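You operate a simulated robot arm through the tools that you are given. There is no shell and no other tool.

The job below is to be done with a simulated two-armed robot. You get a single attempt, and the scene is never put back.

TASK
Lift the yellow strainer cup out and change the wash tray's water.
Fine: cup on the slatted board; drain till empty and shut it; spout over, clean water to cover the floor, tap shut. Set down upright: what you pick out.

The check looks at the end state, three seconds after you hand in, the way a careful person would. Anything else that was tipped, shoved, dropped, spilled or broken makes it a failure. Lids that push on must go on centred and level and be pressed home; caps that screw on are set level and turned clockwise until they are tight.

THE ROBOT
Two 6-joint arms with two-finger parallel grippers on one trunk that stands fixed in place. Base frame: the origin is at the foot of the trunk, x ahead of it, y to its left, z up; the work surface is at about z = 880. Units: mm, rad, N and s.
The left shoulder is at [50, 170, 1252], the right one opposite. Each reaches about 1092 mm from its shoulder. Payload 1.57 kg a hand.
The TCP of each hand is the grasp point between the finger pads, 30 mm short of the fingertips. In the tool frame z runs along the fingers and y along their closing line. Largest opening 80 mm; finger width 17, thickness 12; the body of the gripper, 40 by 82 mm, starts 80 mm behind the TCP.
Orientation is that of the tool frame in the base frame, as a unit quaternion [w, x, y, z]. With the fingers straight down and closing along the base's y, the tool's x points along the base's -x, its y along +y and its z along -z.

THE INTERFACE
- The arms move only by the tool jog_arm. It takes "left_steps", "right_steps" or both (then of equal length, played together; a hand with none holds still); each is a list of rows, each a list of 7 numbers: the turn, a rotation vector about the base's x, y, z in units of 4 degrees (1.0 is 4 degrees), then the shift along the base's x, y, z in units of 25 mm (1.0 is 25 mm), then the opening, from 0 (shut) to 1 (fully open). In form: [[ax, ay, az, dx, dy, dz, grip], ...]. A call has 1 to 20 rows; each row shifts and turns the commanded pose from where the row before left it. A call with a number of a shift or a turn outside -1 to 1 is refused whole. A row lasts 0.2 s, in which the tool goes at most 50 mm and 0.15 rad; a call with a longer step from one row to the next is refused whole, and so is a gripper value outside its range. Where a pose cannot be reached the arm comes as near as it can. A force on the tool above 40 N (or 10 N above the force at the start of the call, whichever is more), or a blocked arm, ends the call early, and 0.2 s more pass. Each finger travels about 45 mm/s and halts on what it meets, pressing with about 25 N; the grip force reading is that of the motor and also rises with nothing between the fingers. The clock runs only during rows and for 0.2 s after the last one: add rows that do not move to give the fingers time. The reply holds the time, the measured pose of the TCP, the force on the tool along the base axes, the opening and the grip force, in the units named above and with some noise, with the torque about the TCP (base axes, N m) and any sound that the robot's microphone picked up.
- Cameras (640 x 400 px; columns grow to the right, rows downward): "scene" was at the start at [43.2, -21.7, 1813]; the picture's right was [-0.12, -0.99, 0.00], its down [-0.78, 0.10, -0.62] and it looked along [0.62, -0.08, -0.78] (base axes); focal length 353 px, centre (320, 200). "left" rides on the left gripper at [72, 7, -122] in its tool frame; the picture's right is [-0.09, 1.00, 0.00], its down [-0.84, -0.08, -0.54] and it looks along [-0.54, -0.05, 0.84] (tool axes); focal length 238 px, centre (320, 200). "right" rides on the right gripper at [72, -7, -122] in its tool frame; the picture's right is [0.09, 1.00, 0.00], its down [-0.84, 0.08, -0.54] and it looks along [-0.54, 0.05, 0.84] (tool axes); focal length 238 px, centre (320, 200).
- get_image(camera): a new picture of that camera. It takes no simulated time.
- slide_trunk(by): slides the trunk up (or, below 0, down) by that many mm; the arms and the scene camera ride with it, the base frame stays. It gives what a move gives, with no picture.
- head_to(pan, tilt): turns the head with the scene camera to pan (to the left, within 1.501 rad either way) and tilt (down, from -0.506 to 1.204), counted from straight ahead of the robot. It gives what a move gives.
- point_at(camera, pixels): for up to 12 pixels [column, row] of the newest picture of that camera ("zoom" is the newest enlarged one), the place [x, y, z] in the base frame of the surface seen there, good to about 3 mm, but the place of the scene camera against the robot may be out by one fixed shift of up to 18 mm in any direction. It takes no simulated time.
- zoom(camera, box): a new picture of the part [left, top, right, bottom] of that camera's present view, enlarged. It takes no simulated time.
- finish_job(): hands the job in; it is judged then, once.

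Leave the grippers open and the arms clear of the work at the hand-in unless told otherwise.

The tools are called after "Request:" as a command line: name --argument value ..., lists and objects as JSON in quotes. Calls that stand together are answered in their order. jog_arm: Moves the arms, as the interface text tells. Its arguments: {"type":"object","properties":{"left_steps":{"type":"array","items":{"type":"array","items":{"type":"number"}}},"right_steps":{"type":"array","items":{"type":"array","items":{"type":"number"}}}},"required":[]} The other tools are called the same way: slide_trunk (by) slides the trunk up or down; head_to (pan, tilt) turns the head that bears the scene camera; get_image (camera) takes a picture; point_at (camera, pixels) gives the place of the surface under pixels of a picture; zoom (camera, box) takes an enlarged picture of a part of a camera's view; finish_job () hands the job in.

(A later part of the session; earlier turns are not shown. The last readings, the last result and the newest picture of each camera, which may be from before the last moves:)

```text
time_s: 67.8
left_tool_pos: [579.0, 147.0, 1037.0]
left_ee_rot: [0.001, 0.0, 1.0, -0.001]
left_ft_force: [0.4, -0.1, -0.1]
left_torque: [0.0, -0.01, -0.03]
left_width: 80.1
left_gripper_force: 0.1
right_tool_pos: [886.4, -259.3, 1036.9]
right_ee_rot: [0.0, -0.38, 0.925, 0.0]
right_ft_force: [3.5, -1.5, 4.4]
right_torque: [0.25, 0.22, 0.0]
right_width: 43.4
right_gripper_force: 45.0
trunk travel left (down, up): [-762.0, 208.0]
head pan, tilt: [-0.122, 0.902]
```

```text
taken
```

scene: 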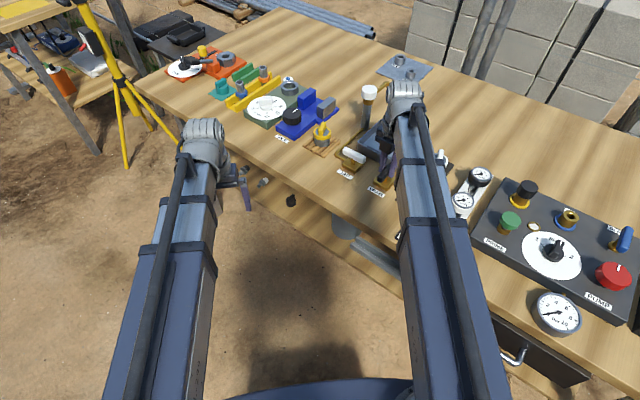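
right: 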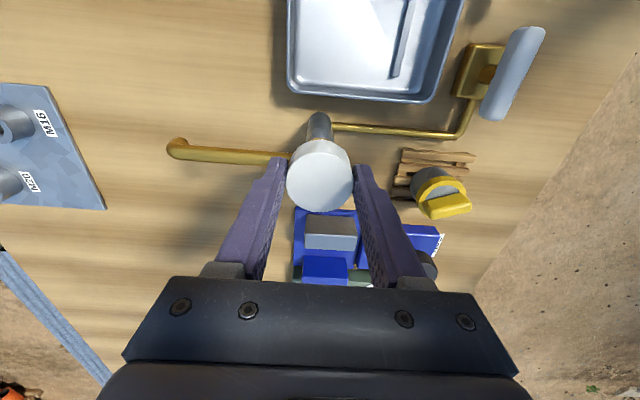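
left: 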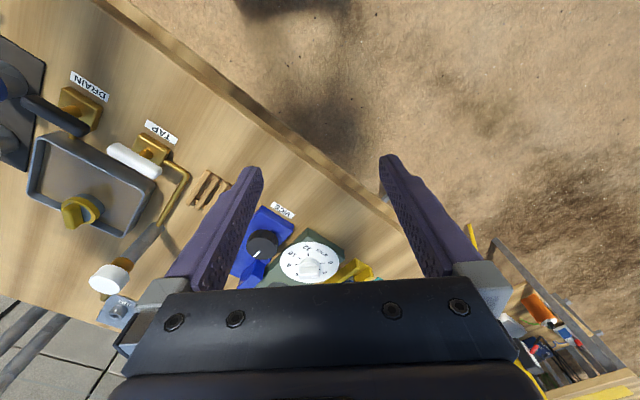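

The knob is gripped at 43.4 mm with 45 N. I'll twist clockwise (-z) by 12° first, and see whether the spout arm follows.

Request:
jog_arm --right_steps '[[0, 0, -1, 0, 0, 0, 0], [0, 0, -1, 0, 0, 0, 0], [0, 0, -1, 0, 0, 0, 0]]'

Request:
get_image --camera "right"

```text
time_s: 68.7
left_tool_pos: [578.1, 147.1, 1037.0]
left_ee_rot: [0.0, 0.0, 1.0, 0.0]
left_ft_force: [0.3, -0.2, -1.1]
left_torque: [0.0, 0.01, -0.02]
left_width: 80.0
left_gripper_force: 0.0
right_tool_pos: [885.8, -260.0, 1037.2]
right_ee_rot: [0.001, -0.279, 0.96, 0.0]
right_ft_force: [3.6, -0.5, 3.7]
right_torque: [0.13, 0.23, 0.02]
right_width: 43.4
right_gripper_force: 45.4
trunk travel left (down, up): [-762.0, 208.0]
head pan, tilt: [-0.122, 0.902]
```

```text
taken
```

right: 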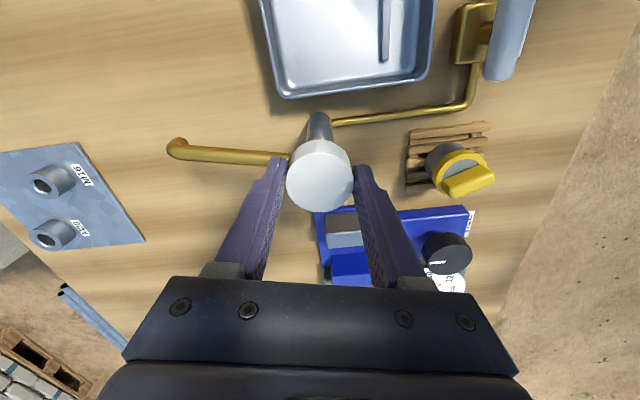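

The spout arm keeps its place relative to the hand, so it turns with the knob with almost no torque. I'll continue another 80° clockwise.

Request:
jog_arm --right_steps '[[0, 0, -1, 0, 0, 0, 0], [0, 0, -1, 0, 0, 0, 0], [0, 0, -1, 0, 0, 0, 0], [0, 0, -1, 0, 0, 0, 0], [0, 0, -1, 0, 0, 0, 0], [0, 0, -1, 0, 0, 0, 0], [0, 0, -1, 0, 0, 0, 0], [0, 0, -1, 0, 0, 0, 0], [0, 0, -1, 0, 0, 0, 0], [0, 0, -1, 0, 0, 0, 0]]'

Request:
jog_arm --right_steps '[[0, 0, -1, 0, 0, 0, 0], [0, 0, -1, 0, 0, 0, 0], [0, 0, -1, 0, 0, 0, 0], [0, 0, -1, 0, 0, 0, 0], [0, 0, -1, 0, 0, 0, 0], [0, 0, -1, 0, 0, 0, 0], [0, 0, -1, 0, 0, 0, 0], [0, 0, -1, 0, 0, 0, 0], [0, 0, -1, 0, 0, 0, 0], [0, 0, -1, 0, 0, 0, 0]]'

Request:
get_image --camera "right"

Request:
get_image --camera "scene"

```text
time_s: 70.8
left_tool_pos: [579.4, 148.6, 1035.3]
left_ee_rot: [-0.001, 0.0, 1.0, -0.001]
left_ft_force: [0.4, 1.0, 0.8]
left_torque: [0.01, -0.01, 0.02]
left_width: 80.2
left_gripper_force: 0.0
right_tool_pos: [885.9, -257.6, 1037.2]
right_ee_rot: [-0.001, 0.065, 0.998, -0.001]
right_ft_force: [-10.5, 11.3, -11.8]
right_torque: [-0.01, -0.45, 0.02]
right_width: 43.6
right_gripper_force: 44.5
trunk travel left (down, up): [-762.0, 208.0]
head pan, tilt: [-0.122, 0.902]
```

```text
time_s: 73.0
left_tool_pos: [580.2, 148.2, 1035.6]
left_ee_rot: [-0.001, 0.0, 1.0, -0.001]
left_ft_force: [-0.5, 0.2, 0.1]
left_torque: [-0.01, 0.0, -0.03]
left_width: 79.9
left_gripper_force: 0.1
right_tool_pos: [886.6, -256.3, 1037.1]
right_ee_rot: [0.0, 0.403, 0.915, 0.0]
right_ft_force: [-6.8, 19.3, -10.0]
right_torque: [0.45, 0.66, 0.24]
right_width: 43.4
right_gripper_force: 44.5
trunk travel left (down, up): [-762.0, 208.0]
head pan, tilt: [-0.122, 0.902]
```

```text
taken
```

right: 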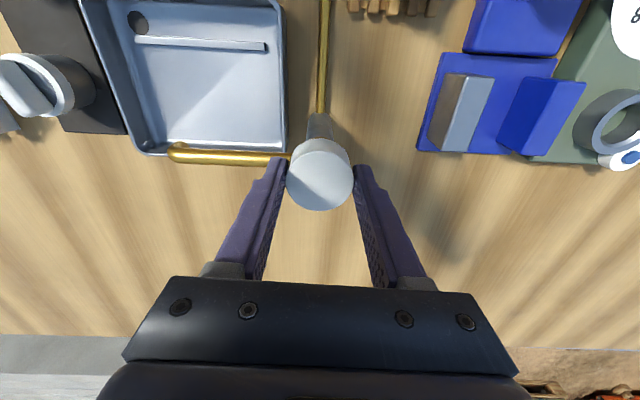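

```text
taken
```

scene: 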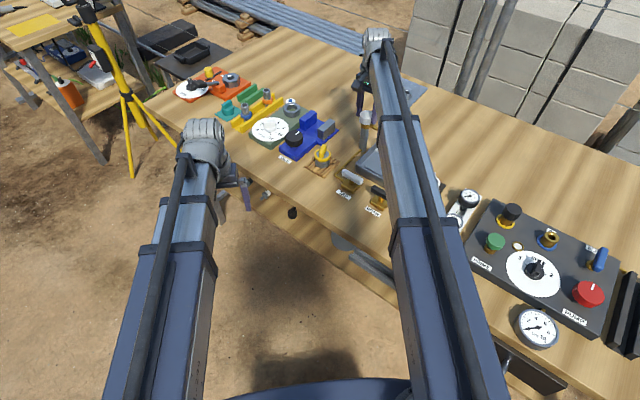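

The arm has swung with the knob to about -137°. Side force reached 19 N in y from a small offset, so I'll ease the hand about 2 mm toward +y while turning 12° more, to bring the nozzle well inside the tray.

Request:
jog_arm --right_steps '[[0, 0, 0, -0.03, 0.08, 0, 0], [0, 0, -1, 0, 0, 0, 0], [0, 0, -1, 0, 0, 0, 0], [0, 0, -1, 0, 0, 0, 0], [0, 0, 0, 0, 0, 0, 0]]'

Request:
get_image --camera "right"

```text
time_s: 74.2
left_tool_pos: [579.6, 147.9, 1036.8]
left_ee_rot: [0.0, 0.0, 1.0, -0.001]
left_ft_force: [0.7, -0.2, 0.3]
left_torque: [-0.02, -0.01, -0.01]
left_width: 79.9
left_gripper_force: 0.0
right_tool_pos: [887.3, -255.8, 1036.5]
right_ee_rot: [0.001, 0.497, 0.868, 0.0]
right_ft_force: [15.9, 8.1, 11.6]
right_torque: [-0.29, -0.44, 0.66]
right_width: 43.3
right_gripper_force: 44.6
trunk travel left (down, up): [-762.0, 208.0]
head pan, tilt: [-0.122, 0.902]
```

```text
taken
```

right: 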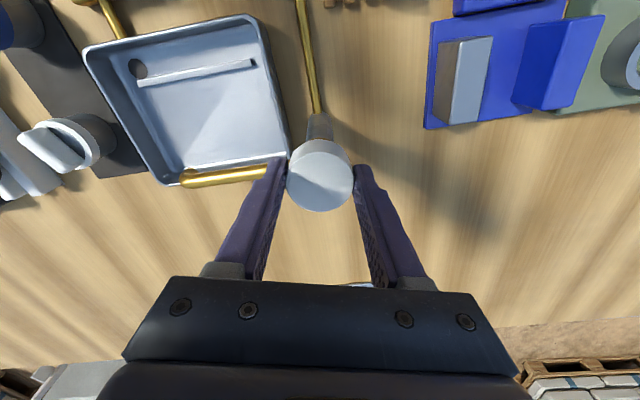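

The torque jumped to 0.66 N·m and the arm lagged the hand by several degrees, so the spout has met its end stop over the tray. I'll unwind slightly and open the gripper.

Request:
jog_arm --right_steps '[[0, 0, 0.7, 0, 0, 0, 0], [0, 0, 0, 0, 0, 0, 0.9], [0, 0, 0, 0, 0, 0, 0.9], [0, 0, 0, 0, 0, 0, 0.9], [0, 0, 0, 0, 0, 0, 0.9]]'

Request:
get_image --camera "right"

Request:
point_at --camera "right" --pixels '[[185, 180], [220, 177], [265, 170], [320, 175], [190, 172], [195, 183]]'

```text
time_s: 75.5
left_tool_pos: [578.6, 147.5, 1036.9]
left_ee_rot: [0.0, 0.0, 1.0, -0.001]
left_ft_force: [-0.5, 0.6, 0.3]
left_torque: [-0.01, 0.0, -0.02]
left_width: 79.9
left_gripper_force: 0.0
right_tool_pos: [884.2, -257.8, 1037.9]
right_ee_rot: [0.0, 0.475, 0.88, 0.0]
right_ft_force: [-0.1, -0.4, -0.3]
right_torque: [-0.01, 0.01, 0.02]
right_width: 72.1
right_gripper_force: 0.0
trunk travel left (down, up): [-762.0, 208.0]
head pan, tilt: [-0.122, 0.902]
```

```text
taken
```

right: 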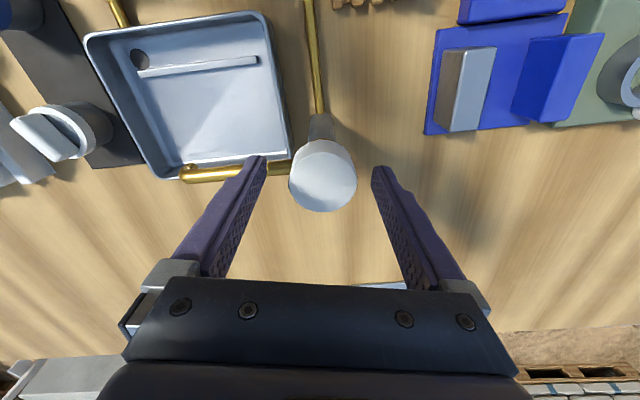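

```text
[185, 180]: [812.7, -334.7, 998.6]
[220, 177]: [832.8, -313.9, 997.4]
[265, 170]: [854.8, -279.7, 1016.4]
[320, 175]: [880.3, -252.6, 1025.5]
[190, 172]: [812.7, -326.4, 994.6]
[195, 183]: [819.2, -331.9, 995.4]
```

The spout is at its stop with the nozzle at about (812,-333), inside the tray area and exactly 90° round from before. I'll raise 70 mm and travel to above the tap lever at about (728,-193), turning back to yaw 45°.

Request:
slide_trunk --by 70

Request:
jog_arm --right_steps '[[0, 0, 1, -0.25, 0.1, 0, 0.9], [0, 0, 1, -0.25, 0.1, 0, 0.9], [0, 0, 1, -0.25, 0.1, 0, 0.9], [0, 0, 1, -0.25, 0.1, 0, 0.9], [0, 0, 1, -0.25, 0.1, 0, 0.9], [0, 0, 1, -0.25, 0.1, 0, 0.9], [0, 0, 1, -0.25, 0.1, 0, 0.9], [0, 0, 1, -0.25, 0.1, 0, 0.9], [0, 0, 1, -0.25, 0.1, 0, 0.9], [0, 0, 1, -0.25, 0.1, 0, 0.9], [0, 0, 1, -0.25, 0.1, 0, 0.9], [0, 0, 1, -0.25, 0.1, 0, 0.9], [0, 0, 1, -0.25, 0.1, 0, 0.9], [0, 0, 1, -0.25, 0.1, 0, 0.9], [0, 0, 1, -0.25, 0.1, 0, 0.9]]'

Request:
jog_arm --right_steps '[[0, 0, 1, -0.25, 0.1, 0, 0.5], [0, 0, 1, -0.25, 0.1, 0, 0.5], [0, 0, 1, -0.25, 0.1, 0, 0.5], [0, 0, 1, -0.25, 0.1, 0, 0.5], [0, 0, 1, -0.25, 0.1, 0, 0.5], [0, 0, 1, -0.25, 0.1, 0, 0.5], [0, 0, 1, -0.25, 0.1, 0, 0.5], [0, 0, 1, -0.25, 0.1, 0, 0.5], [0, 0, 1, -0.25, 0.1, 0, 0.5], [0, 0, 1, -0.25, 0.1, 0, 0.5], [0, 0, 0.4, 0, 0, 0, 0.5], [0, 0, 0, 0, 0, 0, 0.5]]'

Request:
get_image --camera "right"

Request:
zoom --camera "right" --box '[230, 50, 410, 210]'

```text
time_s: 76.5
left_tool_pos: [578.6, 147.6, 1107.4]
left_ee_rot: [0.0, 0.0, 1.0, -0.001]
left_ft_force: [-0.5, 1.3, -0.1]
left_torque: [-0.02, 0.01, 0.03]
left_width: 80.0
left_gripper_force: 0.0
right_tool_pos: [884.5, -257.7, 1106.8]
right_ee_rot: [0.0, 0.474, 0.88, 0.0]
right_ft_force: [0.1, 0.4, -0.3]
right_torque: [0.01, 0.01, 0.01]
right_width: 72.0
right_gripper_force: 0.1
trunk travel left (down, up): [-832.0, 138.0]
head pan, tilt: [-0.122, 0.902]
```

```text
time_s: 79.7
left_tool_pos: [577.9, 147.3, 1107.4]
left_ee_rot: [0.0, 0.0, 1.0, -0.001]
left_ft_force: [0.3, -0.4, -0.3]
left_torque: [0.02, 0.01, 0.0]
left_width: 79.7
left_gripper_force: 0.0
right_tool_pos: [789.6, -219.6, 1107.9]
right_ee_rot: [0.0, -0.03, 1.0, 0.0]
right_ft_force: [0.5, -0.4, 0.4]
right_torque: [-0.01, -0.04, 0.02]
right_width: 72.1
right_gripper_force: 0.0
trunk travel left (down, up): [-832.0, 138.0]
head pan, tilt: [-0.122, 0.902]
```

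```text
time_s: 82.3
left_tool_pos: [578.1, 147.9, 1107.8]
left_ee_rot: [0.0, 0.0, 1.0, -0.001]
left_ft_force: [0.7, 1.1, 0.5]
left_torque: [0.0, -0.05, 0.0]
left_width: 79.9
left_gripper_force: 0.0
right_tool_pos: [729.2, -196.3, 1105.6]
right_ee_rot: [0.0, -0.382, 0.924, 0.0]
right_ft_force: [0.1, -0.2, -0.4]
right_torque: [0.0, 0.0, 0.02]
right_width: 39.8
right_gripper_force: 0.1
trunk travel left (down, up): [-832.0, 138.0]
head pan, tilt: [-0.122, 0.902]
```

```text
taken
```

right: 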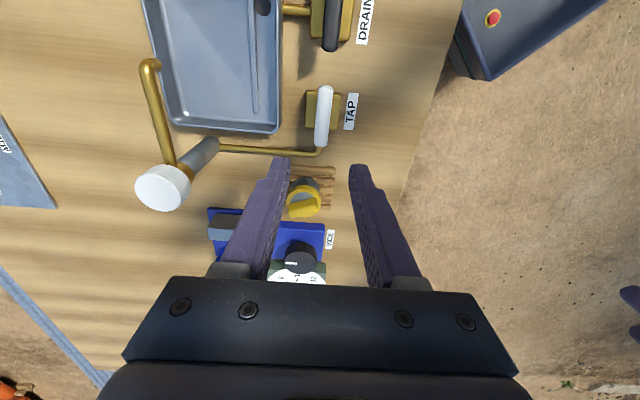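

```text
2.50 times, centred on (320, 130) of right
```

zoom: 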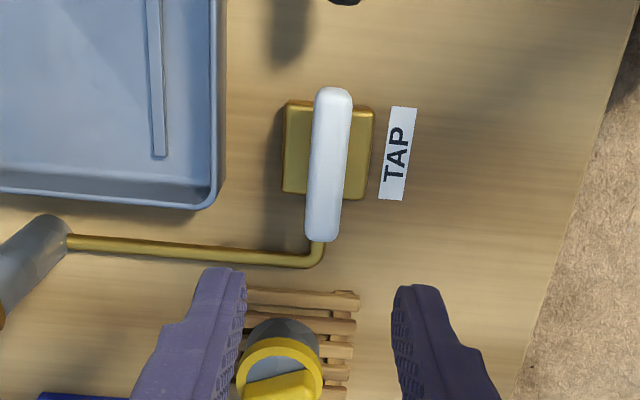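

The nozzle is now over the tray and the tap bar is centred at about (727,-194.5), 45°. I'll shift to that and lower 110 mm, then check.

Request:
jog_arm --right_steps '[[0, 0, 0, -0.09, 0.08, 0, 0.5], [0, 0, 0, 0, 0, 0, 0.5]]'

Request:
slide_trunk --by -110

Request:
get_image --camera "right"

Request:
zoom --camera "right" --box '[230, 60, 410, 240]'

```text
time_s: 82.9
left_tool_pos: [579.0, 147.0, 1106.1]
left_ee_rot: [0.001, 0.0, 1.0, 0.0]
left_ft_force: [0.6, -1.3, -0.7]
left_torque: [-0.05, -0.03, 0.03]
left_width: 80.2
left_gripper_force: 0.0
right_tool_pos: [728.5, -192.9, 1106.5]
right_ee_rot: [-0.001, -0.383, 0.924, 0.0]
right_ft_force: [0.7, -0.8, 0.2]
right_torque: [0.0, 0.0, 0.01]
right_width: 40.1
right_gripper_force: 0.1
trunk travel left (down, up): [-832.0, 138.0]
head pan, tilt: [-0.122, 0.902]
```

```text
time_s: 84.3
left_tool_pos: [579.1, 147.7, 996.8]
left_ee_rot: [0.0, 0.0, 1.0, 0.0]
left_ft_force: [0.0, -0.5, 0.8]
left_torque: [0.01, 0.02, 0.03]
left_width: 80.0
left_gripper_force: 0.0
right_tool_pos: [727.0, -193.0, 997.1]
right_ee_rot: [0.0, -0.383, 0.924, 0.0]
right_ft_force: [0.6, 0.3, -1.1]
right_torque: [0.02, 0.02, 0.02]
right_width: 40.0
right_gripper_force: 0.1
trunk travel left (down, up): [-722.0, 248.0]
head pan, tilt: [-0.122, 0.902]
```

```text
taken
```

right: 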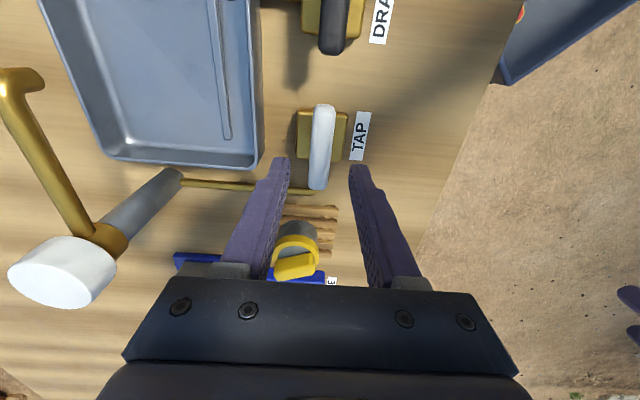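

```text
2.22 times, centred on (320, 150) of right
```

zoom: 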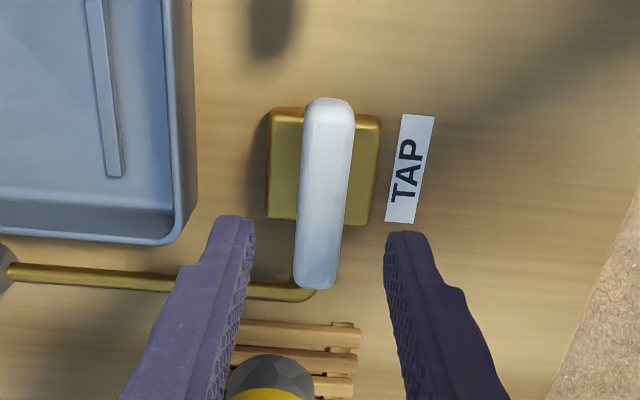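

The tap bar is centred just as the drain's was. I'll lower 50 mm and close the fingers on it.

Request:
slide_trunk --by -50

Request:
jog_arm --right_steps '[[0, 0, 0, 0, 0, 0, 0], [0, 0, 0, 0, 0, 0, 0], [0, 0, 0, 0, 0, 0, 0], [0, 0, 0, 0, 0, 0, 0], [0, 0, 0, 0, 0, 0, 0]]'

Request:
get_image --camera "right"

Request:
get_image --camera "scene"

```text
time_s: 85.3
left_tool_pos: [578.3, 147.7, 947.1]
left_ee_rot: [0.0, 0.0, 1.0, -0.001]
left_ft_force: [0.0, -0.2, 0.7]
left_torque: [-0.05, -0.01, 0.04]
left_width: 80.2
left_gripper_force: 0.1
right_tool_pos: [727.8, -193.6, 948.0]
right_ee_rot: [0.0, -0.383, 0.924, 0.0]
right_ft_force: [-0.4, -0.4, -0.6]
right_torque: [-0.03, -0.01, 0.02]
right_width: 40.0
right_gripper_force: 0.0
trunk travel left (down, up): [-672.0, 298.0]
head pan, tilt: [-0.122, 0.902]
```

```text
time_s: 86.5
left_tool_pos: [578.5, 147.2, 945.1]
left_ee_rot: [-0.001, 0.0, 1.0, -0.001]
left_ft_force: [0.5, -0.7, 0.1]
left_torque: [0.02, 0.0, -0.01]
left_width: 80.0
left_gripper_force: 0.1
right_tool_pos: [728.1, -192.0, 946.9]
right_ee_rot: [0.0, -0.382, 0.924, -0.001]
right_ft_force: [-5.6, 4.9, -5.8]
right_torque: [0.03, 0.14, 0.05]
right_width: 18.0
right_gripper_force: 32.5
trunk travel left (down, up): [-672.0, 298.0]
head pan, tilt: [-0.122, 0.902]
```

```text
taken
```

right: 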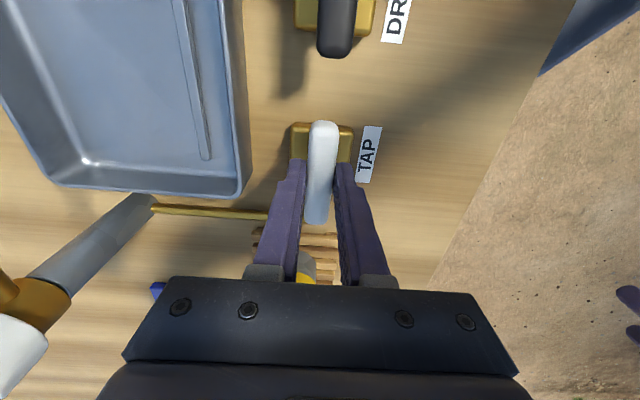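

```text
taken
```

scene: 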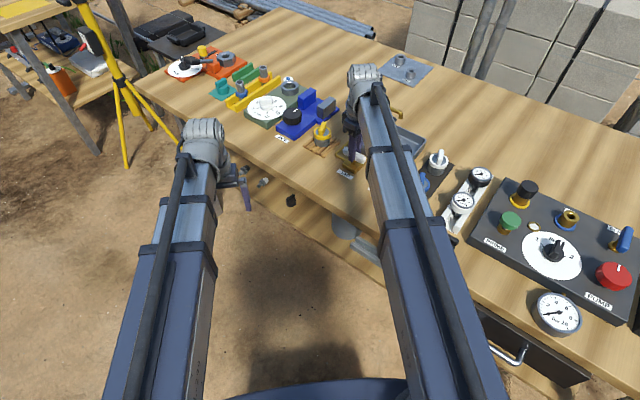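

The tap bar is gripped (18 mm). The tray is visible in the wrist view, and its right part at about (405,142) in the scene view. I'll turn the tap counter-clockwise 12° and look for flow.

Request:
jog_arm --right_steps '[[0, 0, 1, 0, 0, 0, 0], [0, 0, 1, 0, 0, 0, 0], [0, 0, 1, 0, 0, 0, 0]]'

Request:
get_image --camera "right"

Request:
zoom --camera "scene" --box '[330, 80, 450, 200]'

```text
time_s: 87.3
left_tool_pos: [578.4, 148.6, 947.6]
left_ee_rot: [0.0, 0.001, 1.0, -0.001]
left_ft_force: [-0.2, 0.8, 0.3]
left_torque: [0.01, -0.03, 0.02]
left_width: 79.9
left_gripper_force: 0.2
right_tool_pos: [726.3, -193.0, 946.8]
right_ee_rot: [-0.001, -0.478, 0.879, 0.0]
right_ft_force: [-7.0, 5.1, -6.9]
right_torque: [-0.12, 0.28, -0.13]
right_width: 17.9
right_gripper_force: 32.6
trunk travel left (down, up): [-672.0, 298.0]
head pan, tilt: [-0.122, 0.902]
```

```text
taken
```

right: 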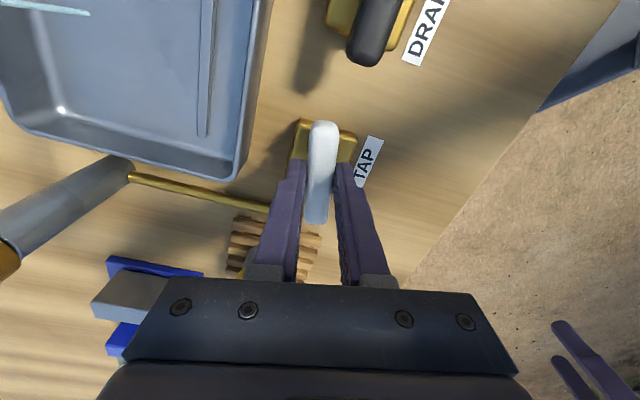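

```text
3.33 times, centred on (390, 140) of scene
```

zoom: 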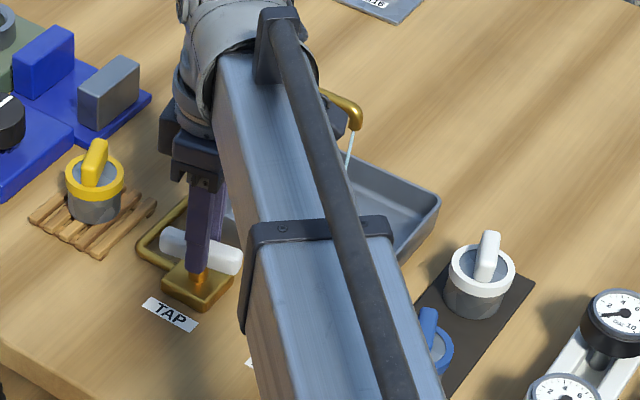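

Water is flowing in a thin stream from the nozzle into the tray. I'll hold this small opening for 2 s and check the level.

Request:
jog_arm --right_steps '[[0, 0, 0, 0, 0, 0, 0], [0, 0, 0, 0, 0, 0, 0], [0, 0, 0, 0, 0, 0, 0], [0, 0, 0, 0, 0, 0, 0], [0, 0, 0, 0, 0, 0, 0], [0, 0, 0, 0, 0, 0, 0], [0, 0, 0, 0, 0, 0, 0], [0, 0, 0, 0, 0, 0, 0], [0, 0, 0, 0, 0, 0, 0], [0, 0, 0, 0, 0, 0, 0]]'

Request:
get_image --camera "right"

Request:
zoom --camera "right" --box '[0, 0, 280, 190]'

Request:
zoom --camera "scene" --box '[380, 100, 440, 170]'

```text
time_s: 89.5
left_tool_pos: [578.5, 148.1, 946.2]
left_ee_rot: [0.0, 0.0, 1.0, -0.001]
left_ft_force: [-0.5, -0.1, 0.3]
left_torque: [0.02, -0.01, 0.0]
left_width: 79.9
left_gripper_force: 0.0
right_tool_pos: [726.4, -192.4, 946.7]
right_ee_rot: [0.0, -0.477, 0.879, 0.0]
right_ft_force: [-7.6, 7.0, -8.6]
right_torque: [0.13, 0.17, 0.0]
right_width: 17.9
right_gripper_force: 32.7
trunk travel left (down, up): [-672.0, 298.0]
head pan, tilt: [-0.122, 0.902]
```

```text
taken
```

right: 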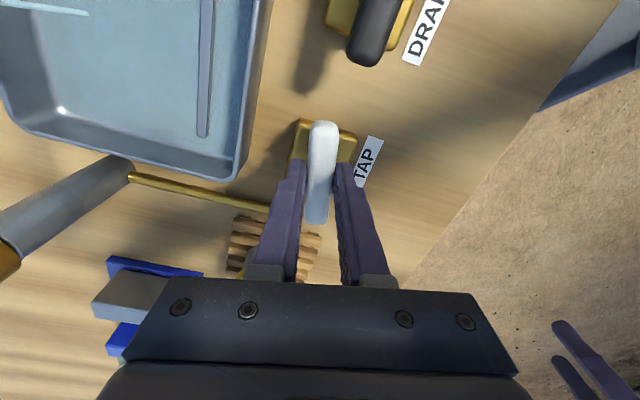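

```text
2.11 times, centred on (140, 95) of right
```

zoom: 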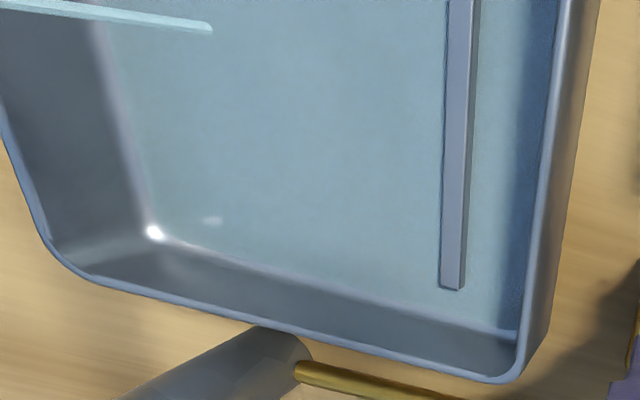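

```text
5.71 times, centred on (410, 135) of scene
```

zoom: 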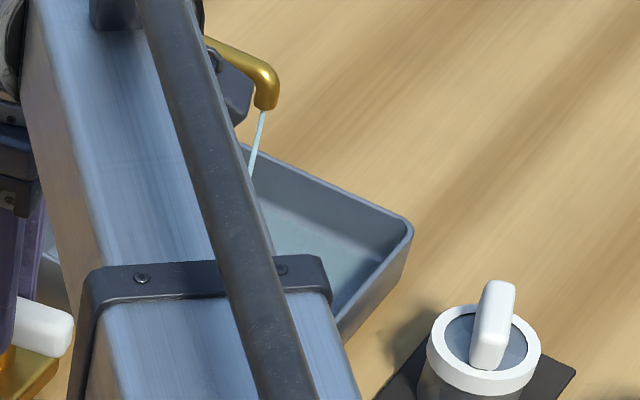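

A thin clear layer is covering the floor and the rib still stands proud. I'll measure the water surface and rib heights to judge the level.

Request:
zoom --camera "right" --box '[0, 0, 280, 190]'

Request:
point_at --camera "zoom" --pixels '[[460, 100], [460, 200], [455, 270], [300, 150], [250, 200], [350, 100], [500, 200], [200, 100], [510, 370], [350, 220], [560, 100], [400, 250]]'

```text
2.11 times, centred on (140, 95) of right
```

zoom: 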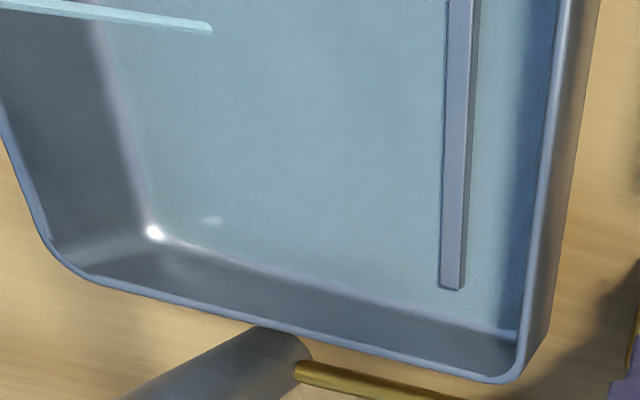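

```text
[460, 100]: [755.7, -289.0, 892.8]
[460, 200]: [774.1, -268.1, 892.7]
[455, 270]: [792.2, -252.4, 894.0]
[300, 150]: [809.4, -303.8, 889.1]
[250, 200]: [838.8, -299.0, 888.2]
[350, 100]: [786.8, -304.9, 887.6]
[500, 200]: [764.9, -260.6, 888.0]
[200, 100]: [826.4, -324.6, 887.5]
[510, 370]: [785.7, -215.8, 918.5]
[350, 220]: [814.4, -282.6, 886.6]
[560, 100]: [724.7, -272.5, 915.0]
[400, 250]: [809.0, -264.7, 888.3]
```

The floor is at about 886, the water about 888, the rib top about 893 and the rim about 917. I'll keep the tap at this opening for 4 s more, aiming to just cover the rib.

Request:
jog_arm --right_steps '[[0, 0, 0, 0, 0, 0, 0], [0, 0, 0, 0, 0, 0, 0], [0, 0, 0, 0, 0, 0, 0], [0, 0, 0, 0, 0, 0, 0], [0, 0, 0, 0, 0, 0, 0], [0, 0, 0, 0, 0, 0, 0], [0, 0, 0, 0, 0, 0, 0], [0, 0, 0, 0, 0, 0, 0], [0, 0, 0, 0, 0, 0, 0], [0, 0, 0, 0, 0, 0, 0], [0, 0, 0, 0, 0, 0, 0], [0, 0, 0, 0, 0, 0, 0], [0, 0, 0, 0, 0, 0, 0], [0, 0, 0, 0, 0, 0, 0], [0, 0, 0, 0, 0, 0, 0], [0, 0, 0, 0, 0, 0, 0], [0, 0, 0, 0, 0, 0, 0], [0, 0, 0, 0, 0, 0, 0], [0, 0, 0, 0, 0, 0, 0], [0, 0, 0, 0, 0, 0, 0]]'

Request:
zoom --camera "right" --box '[0, 0, 280, 190]'

Request:
point_at --camera "zoom" --pixels '[[460, 100], [460, 200], [455, 270], [300, 150], [250, 200], [350, 100], [500, 200], [200, 100], [330, 150], [350, 220], [380, 100], [400, 250]]'

```text
time_s: 93.7
left_tool_pos: [579.3, 148.2, 946.8]
left_ee_rot: [0.0, -0.001, 1.0, -0.001]
left_ft_force: [-0.6, 0.2, -0.4]
left_torque: [-0.01, 0.0, 0.0]
left_width: 79.8
left_gripper_force: 0.0
right_tool_pos: [727.3, -192.9, 947.3]
right_ee_rot: [0.0, -0.478, 0.879, 0.0]
right_ft_force: [-7.9, 7.0, -8.4]
right_torque: [0.25, 0.12, 0.03]
right_width: 18.1
right_gripper_force: 32.3
trunk travel left (down, up): [-672.0, 298.0]
head pan, tilt: [-0.122, 0.902]
```

```text
2.11 times, centred on (140, 95) of right
```

zoom: 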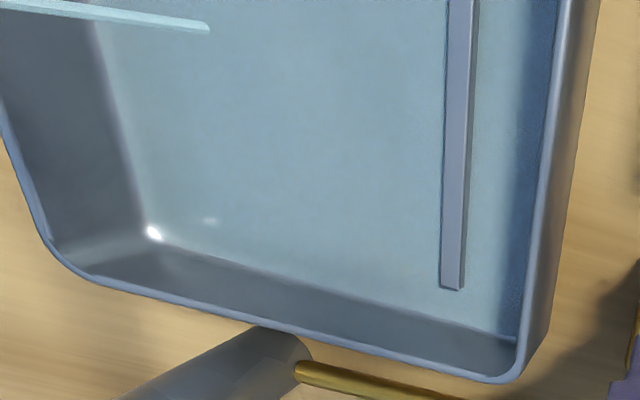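

```text
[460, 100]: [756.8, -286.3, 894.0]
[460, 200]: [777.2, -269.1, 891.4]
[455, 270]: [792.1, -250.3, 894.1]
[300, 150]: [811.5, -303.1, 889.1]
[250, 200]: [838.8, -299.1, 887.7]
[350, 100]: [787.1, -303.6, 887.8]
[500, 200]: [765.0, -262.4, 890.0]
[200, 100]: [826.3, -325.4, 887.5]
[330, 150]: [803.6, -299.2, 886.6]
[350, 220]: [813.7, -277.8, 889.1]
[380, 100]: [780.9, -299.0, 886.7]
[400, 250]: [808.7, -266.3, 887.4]
```

The level is rising slowly (well under 1 mm in 4 s). I'll open the tap another 12° and wait 2 s.

Request:
jog_arm --right_steps '[[0, 0, 1, 0, 0, 0, 0], [0, 0, 1, 0, 0, 0, 0], [0, 0, 1, 0, 0, 0, 0], [0, 0, 0, 0, 0, 0, 0], [0, 0, 0, 0, 0, 0, 0], [0, 0, 0, 0, 0, 0, 0], [0, 0, 0, 0, 0, 0, 0], [0, 0, 0, 0, 0, 0, 0], [0, 0, 0, 0, 0, 0, 0], [0, 0, 0, 0, 0, 0, 0], [0, 0, 0, 0, 0, 0, 0], [0, 0, 0, 0, 0, 0, 0]]'

Request:
get_image --camera "right"

Request:
zoom --camera "right" --box '[0, 0, 320, 190]'

Request:
zoom --camera "scene" --box '[380, 100, 440, 170]'

```text
time_s: 96.3
left_tool_pos: [578.9, 147.6, 946.4]
left_ee_rot: [0.001, 0.001, 1.0, -0.001]
left_ft_force: [0.9, 1.3, 0.8]
left_torque: [0.02, -0.01, -0.01]
left_width: 80.2
left_gripper_force: 0.1
right_tool_pos: [727.7, -191.7, 945.9]
right_ee_rot: [0.0, -0.566, 0.824, 0.0]
right_ft_force: [-0.5, 3.9, 1.6]
right_torque: [-0.09, 0.05, 0.0]
right_width: 17.8
right_gripper_force: 32.6
trunk travel left (down, up): [-672.0, 298.0]
head pan, tilt: [-0.122, 0.902]
```

```text
taken
```

right: 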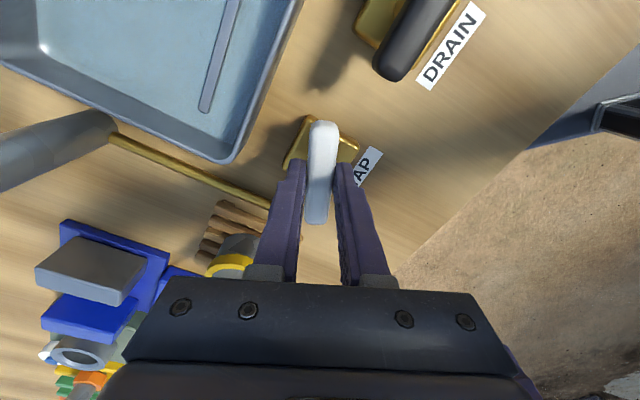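

```text
2.00 times, centred on (160, 95) of right
```

zoom: 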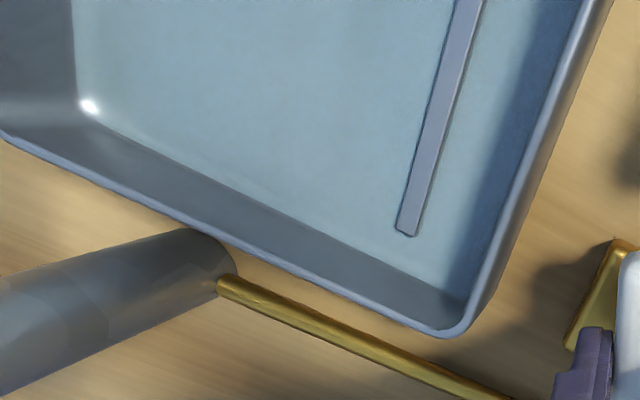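

```text
5.71 times, centred on (410, 135) of scene
```

zoom: 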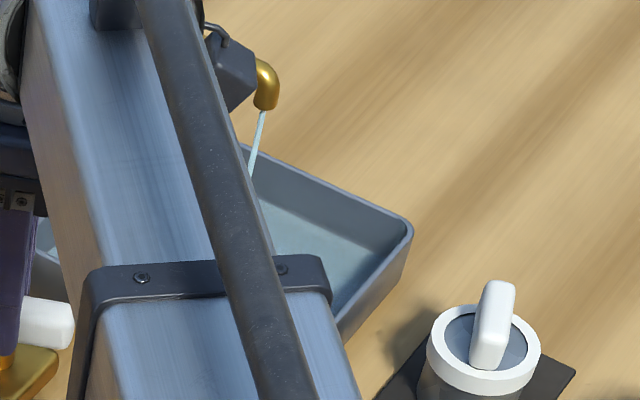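

The rib's exposed side is getting narrower, so the level is rising steadily. I'll wait 3 s more.

Request:
jog_arm --right_steps '[[0, 0, 0, 0, 0, 0, 0], [0, 0, 0, 0, 0, 0, 0], [0, 0, 0, 0, 0, 0, 0], [0, 0, 0, 0, 0, 0, 0], [0, 0, 0, 0, 0, 0, 0], [0, 0, 0, 0, 0, 0, 0], [0, 0, 0, 0, 0, 0, 0], [0, 0, 0, 0, 0, 0, 0], [0, 0, 0, 0, 0, 0, 0], [0, 0, 0, 0, 0, 0, 0], [0, 0, 0, 0, 0, 0, 0], [0, 0, 0, 0, 0, 0, 0], [0, 0, 0, 0, 0, 0, 0], [0, 0, 0, 0, 0, 0, 0], [0, 0, 0, 0, 0, 0, 0]]'

Request:
zoom --camera "right" --box '[0, 0, 320, 190]'

Request:
point_at --camera "zoom" --pixels '[[440, 100], [425, 160], [410, 220], [300, 150], [250, 150], [350, 100], [480, 200], [200, 100], [330, 150], [350, 180], [380, 100], [400, 80]]'

```text
time_s: 99.5
left_tool_pos: [579.9, 146.8, 948.2]
left_ee_rot: [0.001, 0.001, 1.0, 0.0]
left_ft_force: [0.1, 0.1, 0.4]
left_torque: [0.0, 0.0, 0.01]
left_width: 79.9
left_gripper_force: 0.1
right_tool_pos: [728.2, -192.7, 947.2]
right_ee_rot: [0.0, -0.566, 0.824, 0.001]
right_ft_force: [6.5, 1.1, 7.8]
right_torque: [-0.02, -0.1, 0.01]
right_width: 17.7
right_gripper_force: 32.7
trunk travel left (down, up): [-672.0, 298.0]
head pan, tilt: [-0.122, 0.902]
```

```text
2.00 times, centred on (160, 95) of right
```

zoom: 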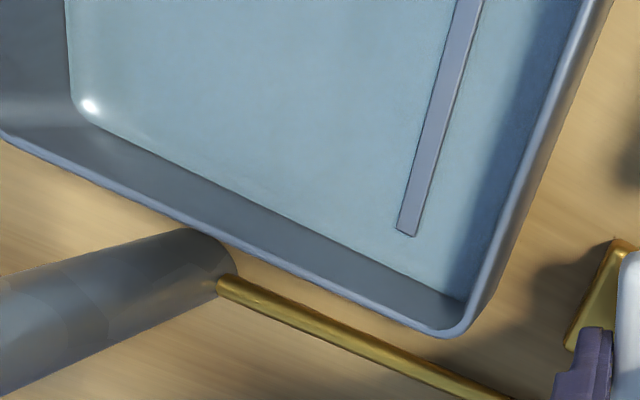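

```text
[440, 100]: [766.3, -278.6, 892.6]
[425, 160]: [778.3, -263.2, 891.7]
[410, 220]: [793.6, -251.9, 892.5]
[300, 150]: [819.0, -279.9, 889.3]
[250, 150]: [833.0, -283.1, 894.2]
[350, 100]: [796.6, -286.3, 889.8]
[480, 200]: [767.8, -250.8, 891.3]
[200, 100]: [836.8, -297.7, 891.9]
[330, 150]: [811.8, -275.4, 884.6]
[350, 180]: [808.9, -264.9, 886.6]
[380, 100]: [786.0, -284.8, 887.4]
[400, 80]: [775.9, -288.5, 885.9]
```

The water is nearly level with the rib's top. I'll wait another 3 s.

Request:
jog_arm --right_steps '[[0, 0, 0, 0, 0, 0, 0], [0, 0, 0, 0, 0, 0, 0], [0, 0, 0, 0, 0, 0, 0], [0, 0, 0, 0, 0, 0, 0], [0, 0, 0, 0, 0, 0, 0], [0, 0, 0, 0, 0, 0, 0], [0, 0, 0, 0, 0, 0, 0], [0, 0, 0, 0, 0, 0, 0], [0, 0, 0, 0, 0, 0, 0], [0, 0, 0, 0, 0, 0, 0], [0, 0, 0, 0, 0, 0, 0], [0, 0, 0, 0, 0, 0, 0], [0, 0, 0, 0, 0, 0, 0], [0, 0, 0, 0, 0, 0, 0], [0, 0, 0, 0, 0, 0, 0]]'

Request:
zoom --camera "right" --box '[0, 0, 320, 190]'

Request:
zoom --camera "scene" --box '[380, 100, 440, 170]'

```text
time_s: 102.7
left_tool_pos: [579.0, 148.1, 946.6]
left_ee_rot: [0.0, 0.001, 1.0, -0.001]
left_ft_force: [0.5, -0.1, -0.3]
left_torque: [-0.01, -0.04, 0.01]
left_width: 80.0
left_gripper_force: 0.1
right_tool_pos: [726.9, -193.9, 947.1]
right_ee_rot: [0.0, -0.566, 0.824, 0.0]
right_ft_force: [8.3, 1.2, 9.1]
right_torque: [0.09, -0.11, 0.02]
right_width: 17.8
right_gripper_force: 32.2
trunk travel left (down, up): [-672.0, 298.0]
head pan, tilt: [-0.122, 0.902]
```

```text
2.00 times, centred on (160, 95) of right
```

zoom: 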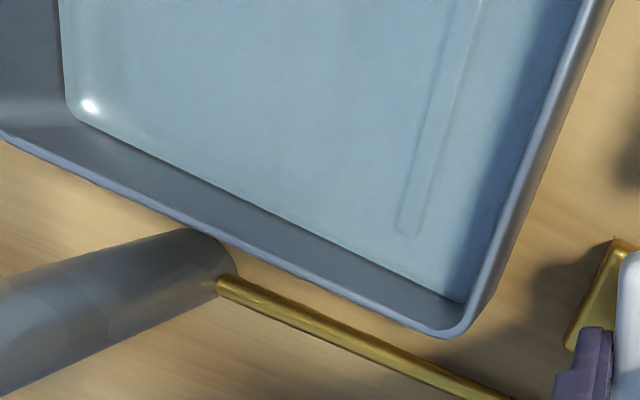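

```text
5.71 times, centred on (410, 135) of scene
```

zoom: 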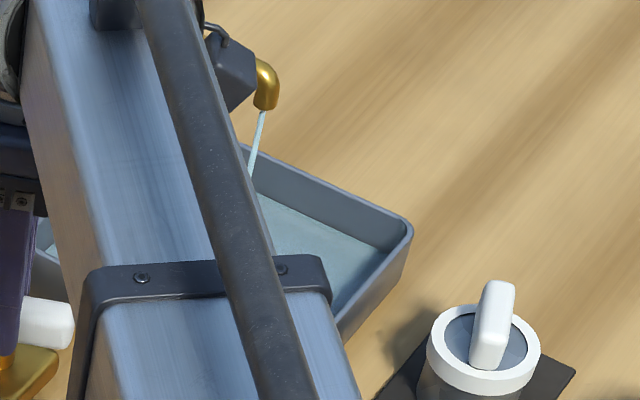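

The rib is now just submerged. I'll allow one more second for a small margin, then turn the tap clockwise 24° back to shut.

Request:
jog_arm --right_steps '[[0, 0, 0, 0, 0, 0, 0], [0, 0, 0, 0, 0, 0, 0], [0, 0, 0, 0, 0, 0, 0], [0, 0, 0, 0, 0, 0, 0], [0, 0, 0, 0, 0, 0, 0], [0, 0, -1, 0, 0, 0, 0], [0, 0, -1, 0, 0, 0, 0], [0, 0, -1, 0, 0, 0, 0], [0, 0, -1, 0, 0, 0, 0], [0, 0, -1, 0, 0, 0, 0], [0, 0, -1, 0, 0, 0, 0], [0, 0, 0, 0, 0, 0, 0]]'

Request:
get_image --camera "right"

Request:
zoom --camera "right" --box '[0, 0, 280, 190]'

Request:
zoom --camera "scene" --box '[380, 100, 440, 170]'

```text
time_s: 105.3
left_tool_pos: [577.9, 147.7, 947.3]
left_ee_rot: [0.0, 0.0, 1.0, -0.001]
left_ft_force: [0.2, -0.2, -0.5]
left_torque: [0.01, 0.05, 0.0]
left_width: 79.9
left_gripper_force: 0.1
right_tool_pos: [728.0, -191.9, 947.7]
right_ee_rot: [0.0, -0.382, 0.924, 0.0]
right_ft_force: [-1.4, 5.6, -1.0]
right_torque: [0.29, -0.45, 0.24]
right_width: 18.1
right_gripper_force: 32.6
trunk travel left (down, up): [-672.0, 298.0]
head pan, tilt: [-0.122, 0.902]
```

```text
taken
```

right: 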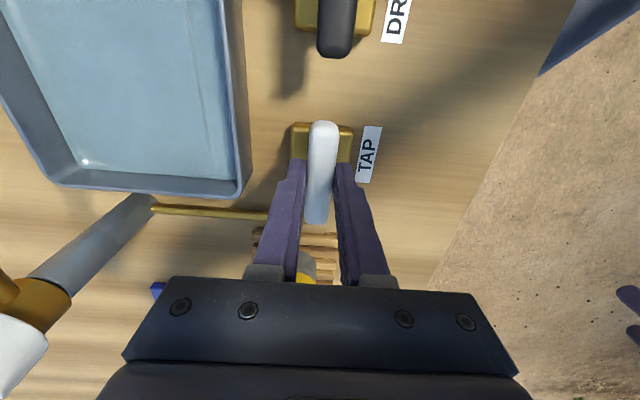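

```text
2.11 times, centred on (140, 95) of right
```

zoom: 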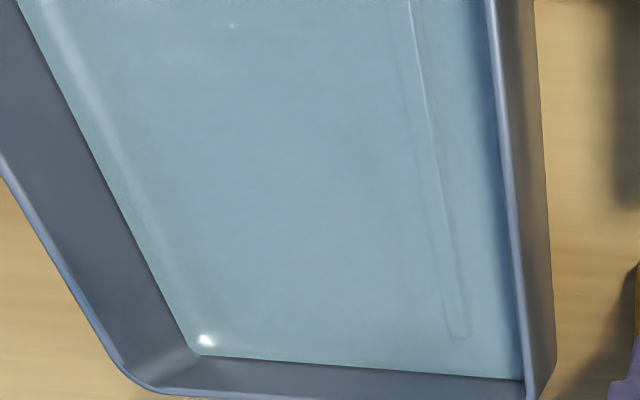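

```text
5.71 times, centred on (410, 135) of scene
```

zoom: 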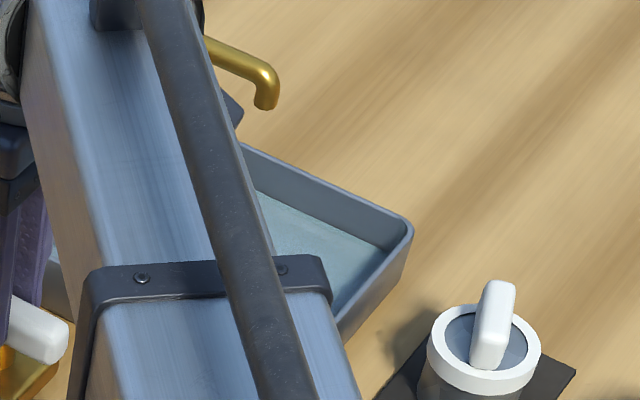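

The stream has stopped and the water covers the whole floor. To make sure the tap is fully at its closed stop, I'll nudge it 2.5° more clockwise and read the torque.

Request:
jog_arm --right_steps '[[0, 0, -0.6, 0, 0, 0, 0], [0, 0, 0, 0, 0, 0, 0]]'

Request:
zoom --camera "right" --box '[230, 100, 410, 280]'

```text
time_s: 105.9
left_tool_pos: [578.2, 147.9, 945.6]
left_ee_rot: [0.001, 0.0, 1.0, -0.001]
left_ft_force: [0.6, -0.3, -0.2]
left_torque: [-0.01, 0.03, 0.02]
left_width: 80.2
left_gripper_force: 0.1
right_tool_pos: [726.0, -192.1, 946.6]
right_ee_rot: [-0.002, -0.364, 0.931, 0.001]
right_ft_force: [-7.7, 6.8, -7.3]
right_torque: [0.02, -0.26, 0.64]
right_width: 18.3
right_gripper_force: 32.5
trunk travel left (down, up): [-672.0, 298.0]
head pan, tilt: [-0.122, 0.902]
```

```text
2.22 times, centred on (320, 190) of right
```

zoom: 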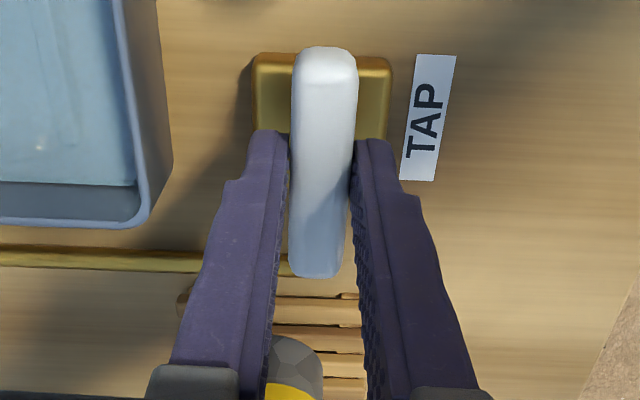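

The torque rose to 0.64 N·m, so the tap is at its closed stop. I'll release the bar and raise the trunk 155 mm.

Request:
jog_arm --right_steps '[[0, 0, 0, 0, 0, 0, 0.5], [0, 0, 0, 0, 0, 0, 0.5], [0, 0, 0, 0, 0, 0, 0.5], [0, 0, 0, 0, 0, 0, 0.5]]'

Request:
slide_trunk --by 160

Request:
get_image --camera "right"

```text
time_s: 106.9
left_tool_pos: [579.7, 147.5, 947.5]
left_ee_rot: [0.0, 0.0, 1.0, -0.001]
left_ft_force: [0.2, -0.5, 0.2]
left_torque: [0.02, 0.01, -0.01]
left_width: 80.1
left_gripper_force: 0.1
right_tool_pos: [728.7, -193.2, 945.7]
right_ee_rot: [0.0, -0.363, 0.932, 0.0]
right_ft_force: [-0.3, -0.8, -0.2]
right_torque: [-0.01, 0.01, 0.0]
right_width: 40.1
right_gripper_force: 0.1
trunk travel left (down, up): [-672.0, 298.0]
head pan, tilt: [-0.122, 0.902]
```

```text
time_s: 108.7
left_tool_pos: [579.3, 146.7, 1105.8]
left_ee_rot: [0.0, -0.001, 1.0, 0.0]
left_ft_force: [-0.9, -0.1, -0.2]
left_torque: [0.04, 0.03, -0.01]
left_width: 80.0
left_gripper_force: 0.1
right_tool_pos: [728.2, -192.6, 1107.2]
right_ee_rot: [0.0, -0.363, 0.932, 0.001]
right_ft_force: [-0.7, 0.8, 0.4]
right_torque: [0.03, 0.01, -0.02]
right_width: 40.0
right_gripper_force: 0.0
trunk travel left (down, up): [-832.0, 138.0]
head pan, tilt: [-0.122, 0.902]
```

```text
taken
```

right: 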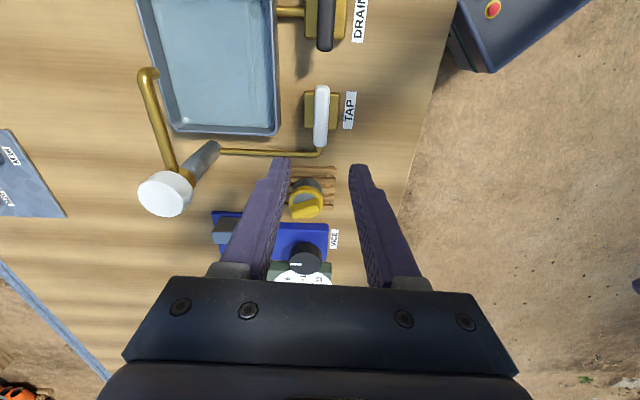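

The drain and tap bars both sit across as before, the spout is over the tray, and the clean water stands in it. I'll draw the right hand back toward the robot, turning it to neutral with the gripper open.

Request:
jog_arm --right_steps '[[0, 0, -1, -1, 0, 0, 1], [0, 0, -1, -1, 0, 0, 1], [0, 0, -1, -1, 0, 0, 1], [0, 0, -1, -1, 0, 0, 1], [0, 0, -1, -1, 0, 0, 1], [0, 0, -1, -1, 0, 0, 1], [0, 0, -1, -1, 0, 0, 1], [0, 0, -1, -1, 0, 0, 1], [0, 0, -1, -1, 0, 0, 1], [0, 0, -1, -1, 0, 0, 1], [0, 0, -0.6, 0, 0, 0, 1], [0, 0, 0, 0, 0, 0, 1]]'

Request:
get_image --camera "right"

Request:
get_image --camera "scene"

Request:
zoom --camera "scene" --box '[290, 100, 450, 250]'

```text
time_s: 111.3
left_tool_pos: [577.9, 148.2, 1107.4]
left_ee_rot: [0.0, 0.0, 1.0, 0.0]
left_ft_force: [-0.5, 0.0, 0.5]
left_torque: [-0.03, -0.02, 0.0]
left_width: 79.8
left_gripper_force: 0.1
right_tool_pos: [478.4, -193.5, 1106.6]
right_ee_rot: [0.0, 0.0, 1.0, 0.0]
right_ft_force: [1.2, -0.8, 1.0]
right_torque: [0.0, -0.02, -0.02]
right_width: 80.0
right_gripper_force: 0.0
trunk travel left (down, up): [-832.0, 138.0]
head pan, tilt: [-0.122, 0.902]
```

```text
taken
```

right: 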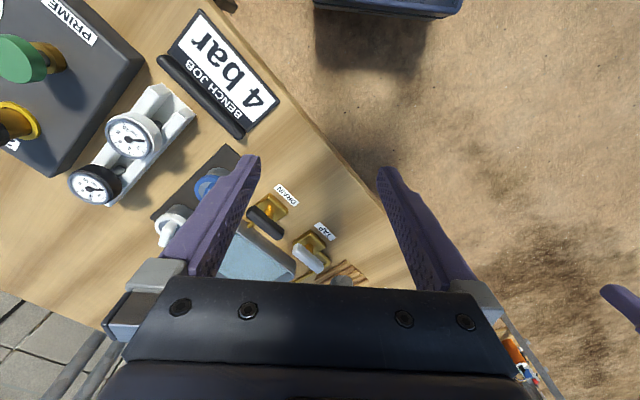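

```text
taken
```

scene: 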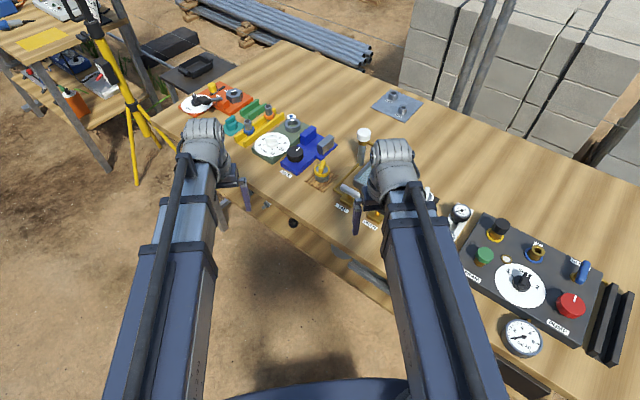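

```text
2.67 times, centred on (370, 175) of scene
```

zoom: 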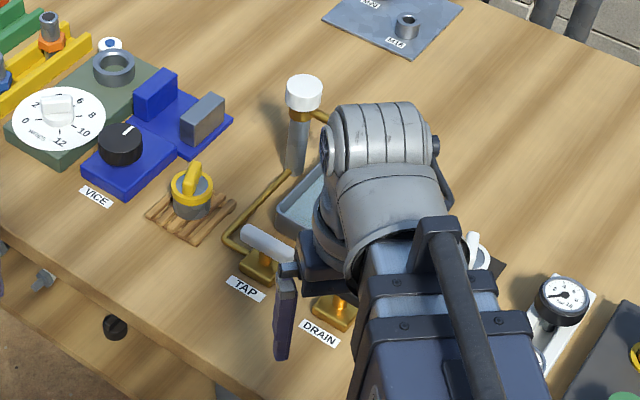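

The wrist blocks the scene view of the tray. I'll draw the right hand further back and left to about (400,-110), clear of the bench, and look at the whole result again.

Request:
jog_arm --right_steps '[[0, 0, 0, -0.8, 0.8, 0, 1], [0, 0, 0, -0.8, 0.8, 0, 1], [0, 0, 0, -0.8, 0.8, 0, 1], [0, 0, 0, -0.8, 0.8, 0, 1], [0, 0, 0, 0, 0, 0, 1]]'

Request:
get_image --camera "scene"

Request:
zoom --camera "scene" --box '[290, 110, 450, 250]'

```text
time_s: 112.5
left_tool_pos: [579.4, 147.5, 1107.5]
left_ee_rot: [0.0, 0.0, 1.0, -0.001]
left_ft_force: [-0.2, -0.2, 0.2]
left_torque: [0.02, 0.0, 0.01]
left_width: 80.0
left_gripper_force: 0.1
right_tool_pos: [451.8, -109.7, 1106.7]
right_ee_rot: [-0.001, -0.002, 1.0, 0.001]
right_ft_force: [0.0, 0.5, 0.0]
right_torque: [0.0, -0.01, 0.0]
right_width: 79.9
right_gripper_force: 0.0
right hand out of reach, approached as far as the arm can: row 2, 3, 4
trunk travel left (down, up): [-832.0, 138.0]
head pan, tilt: [-0.122, 0.902]
```

```text
taken
```

scene: 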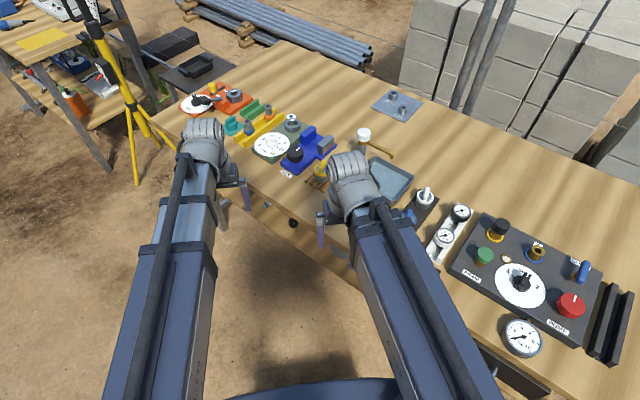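

```text
2.86 times, centred on (370, 180) of scene
```

zoom: 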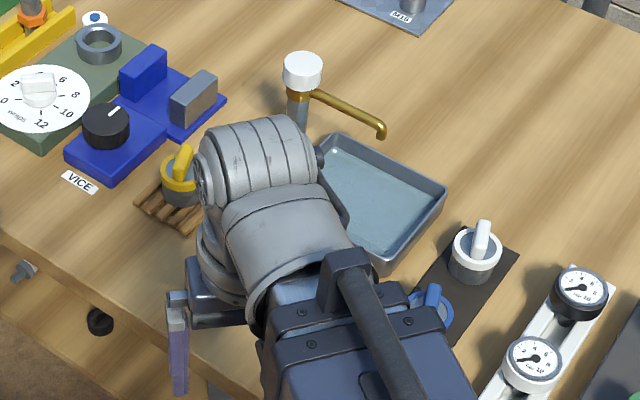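

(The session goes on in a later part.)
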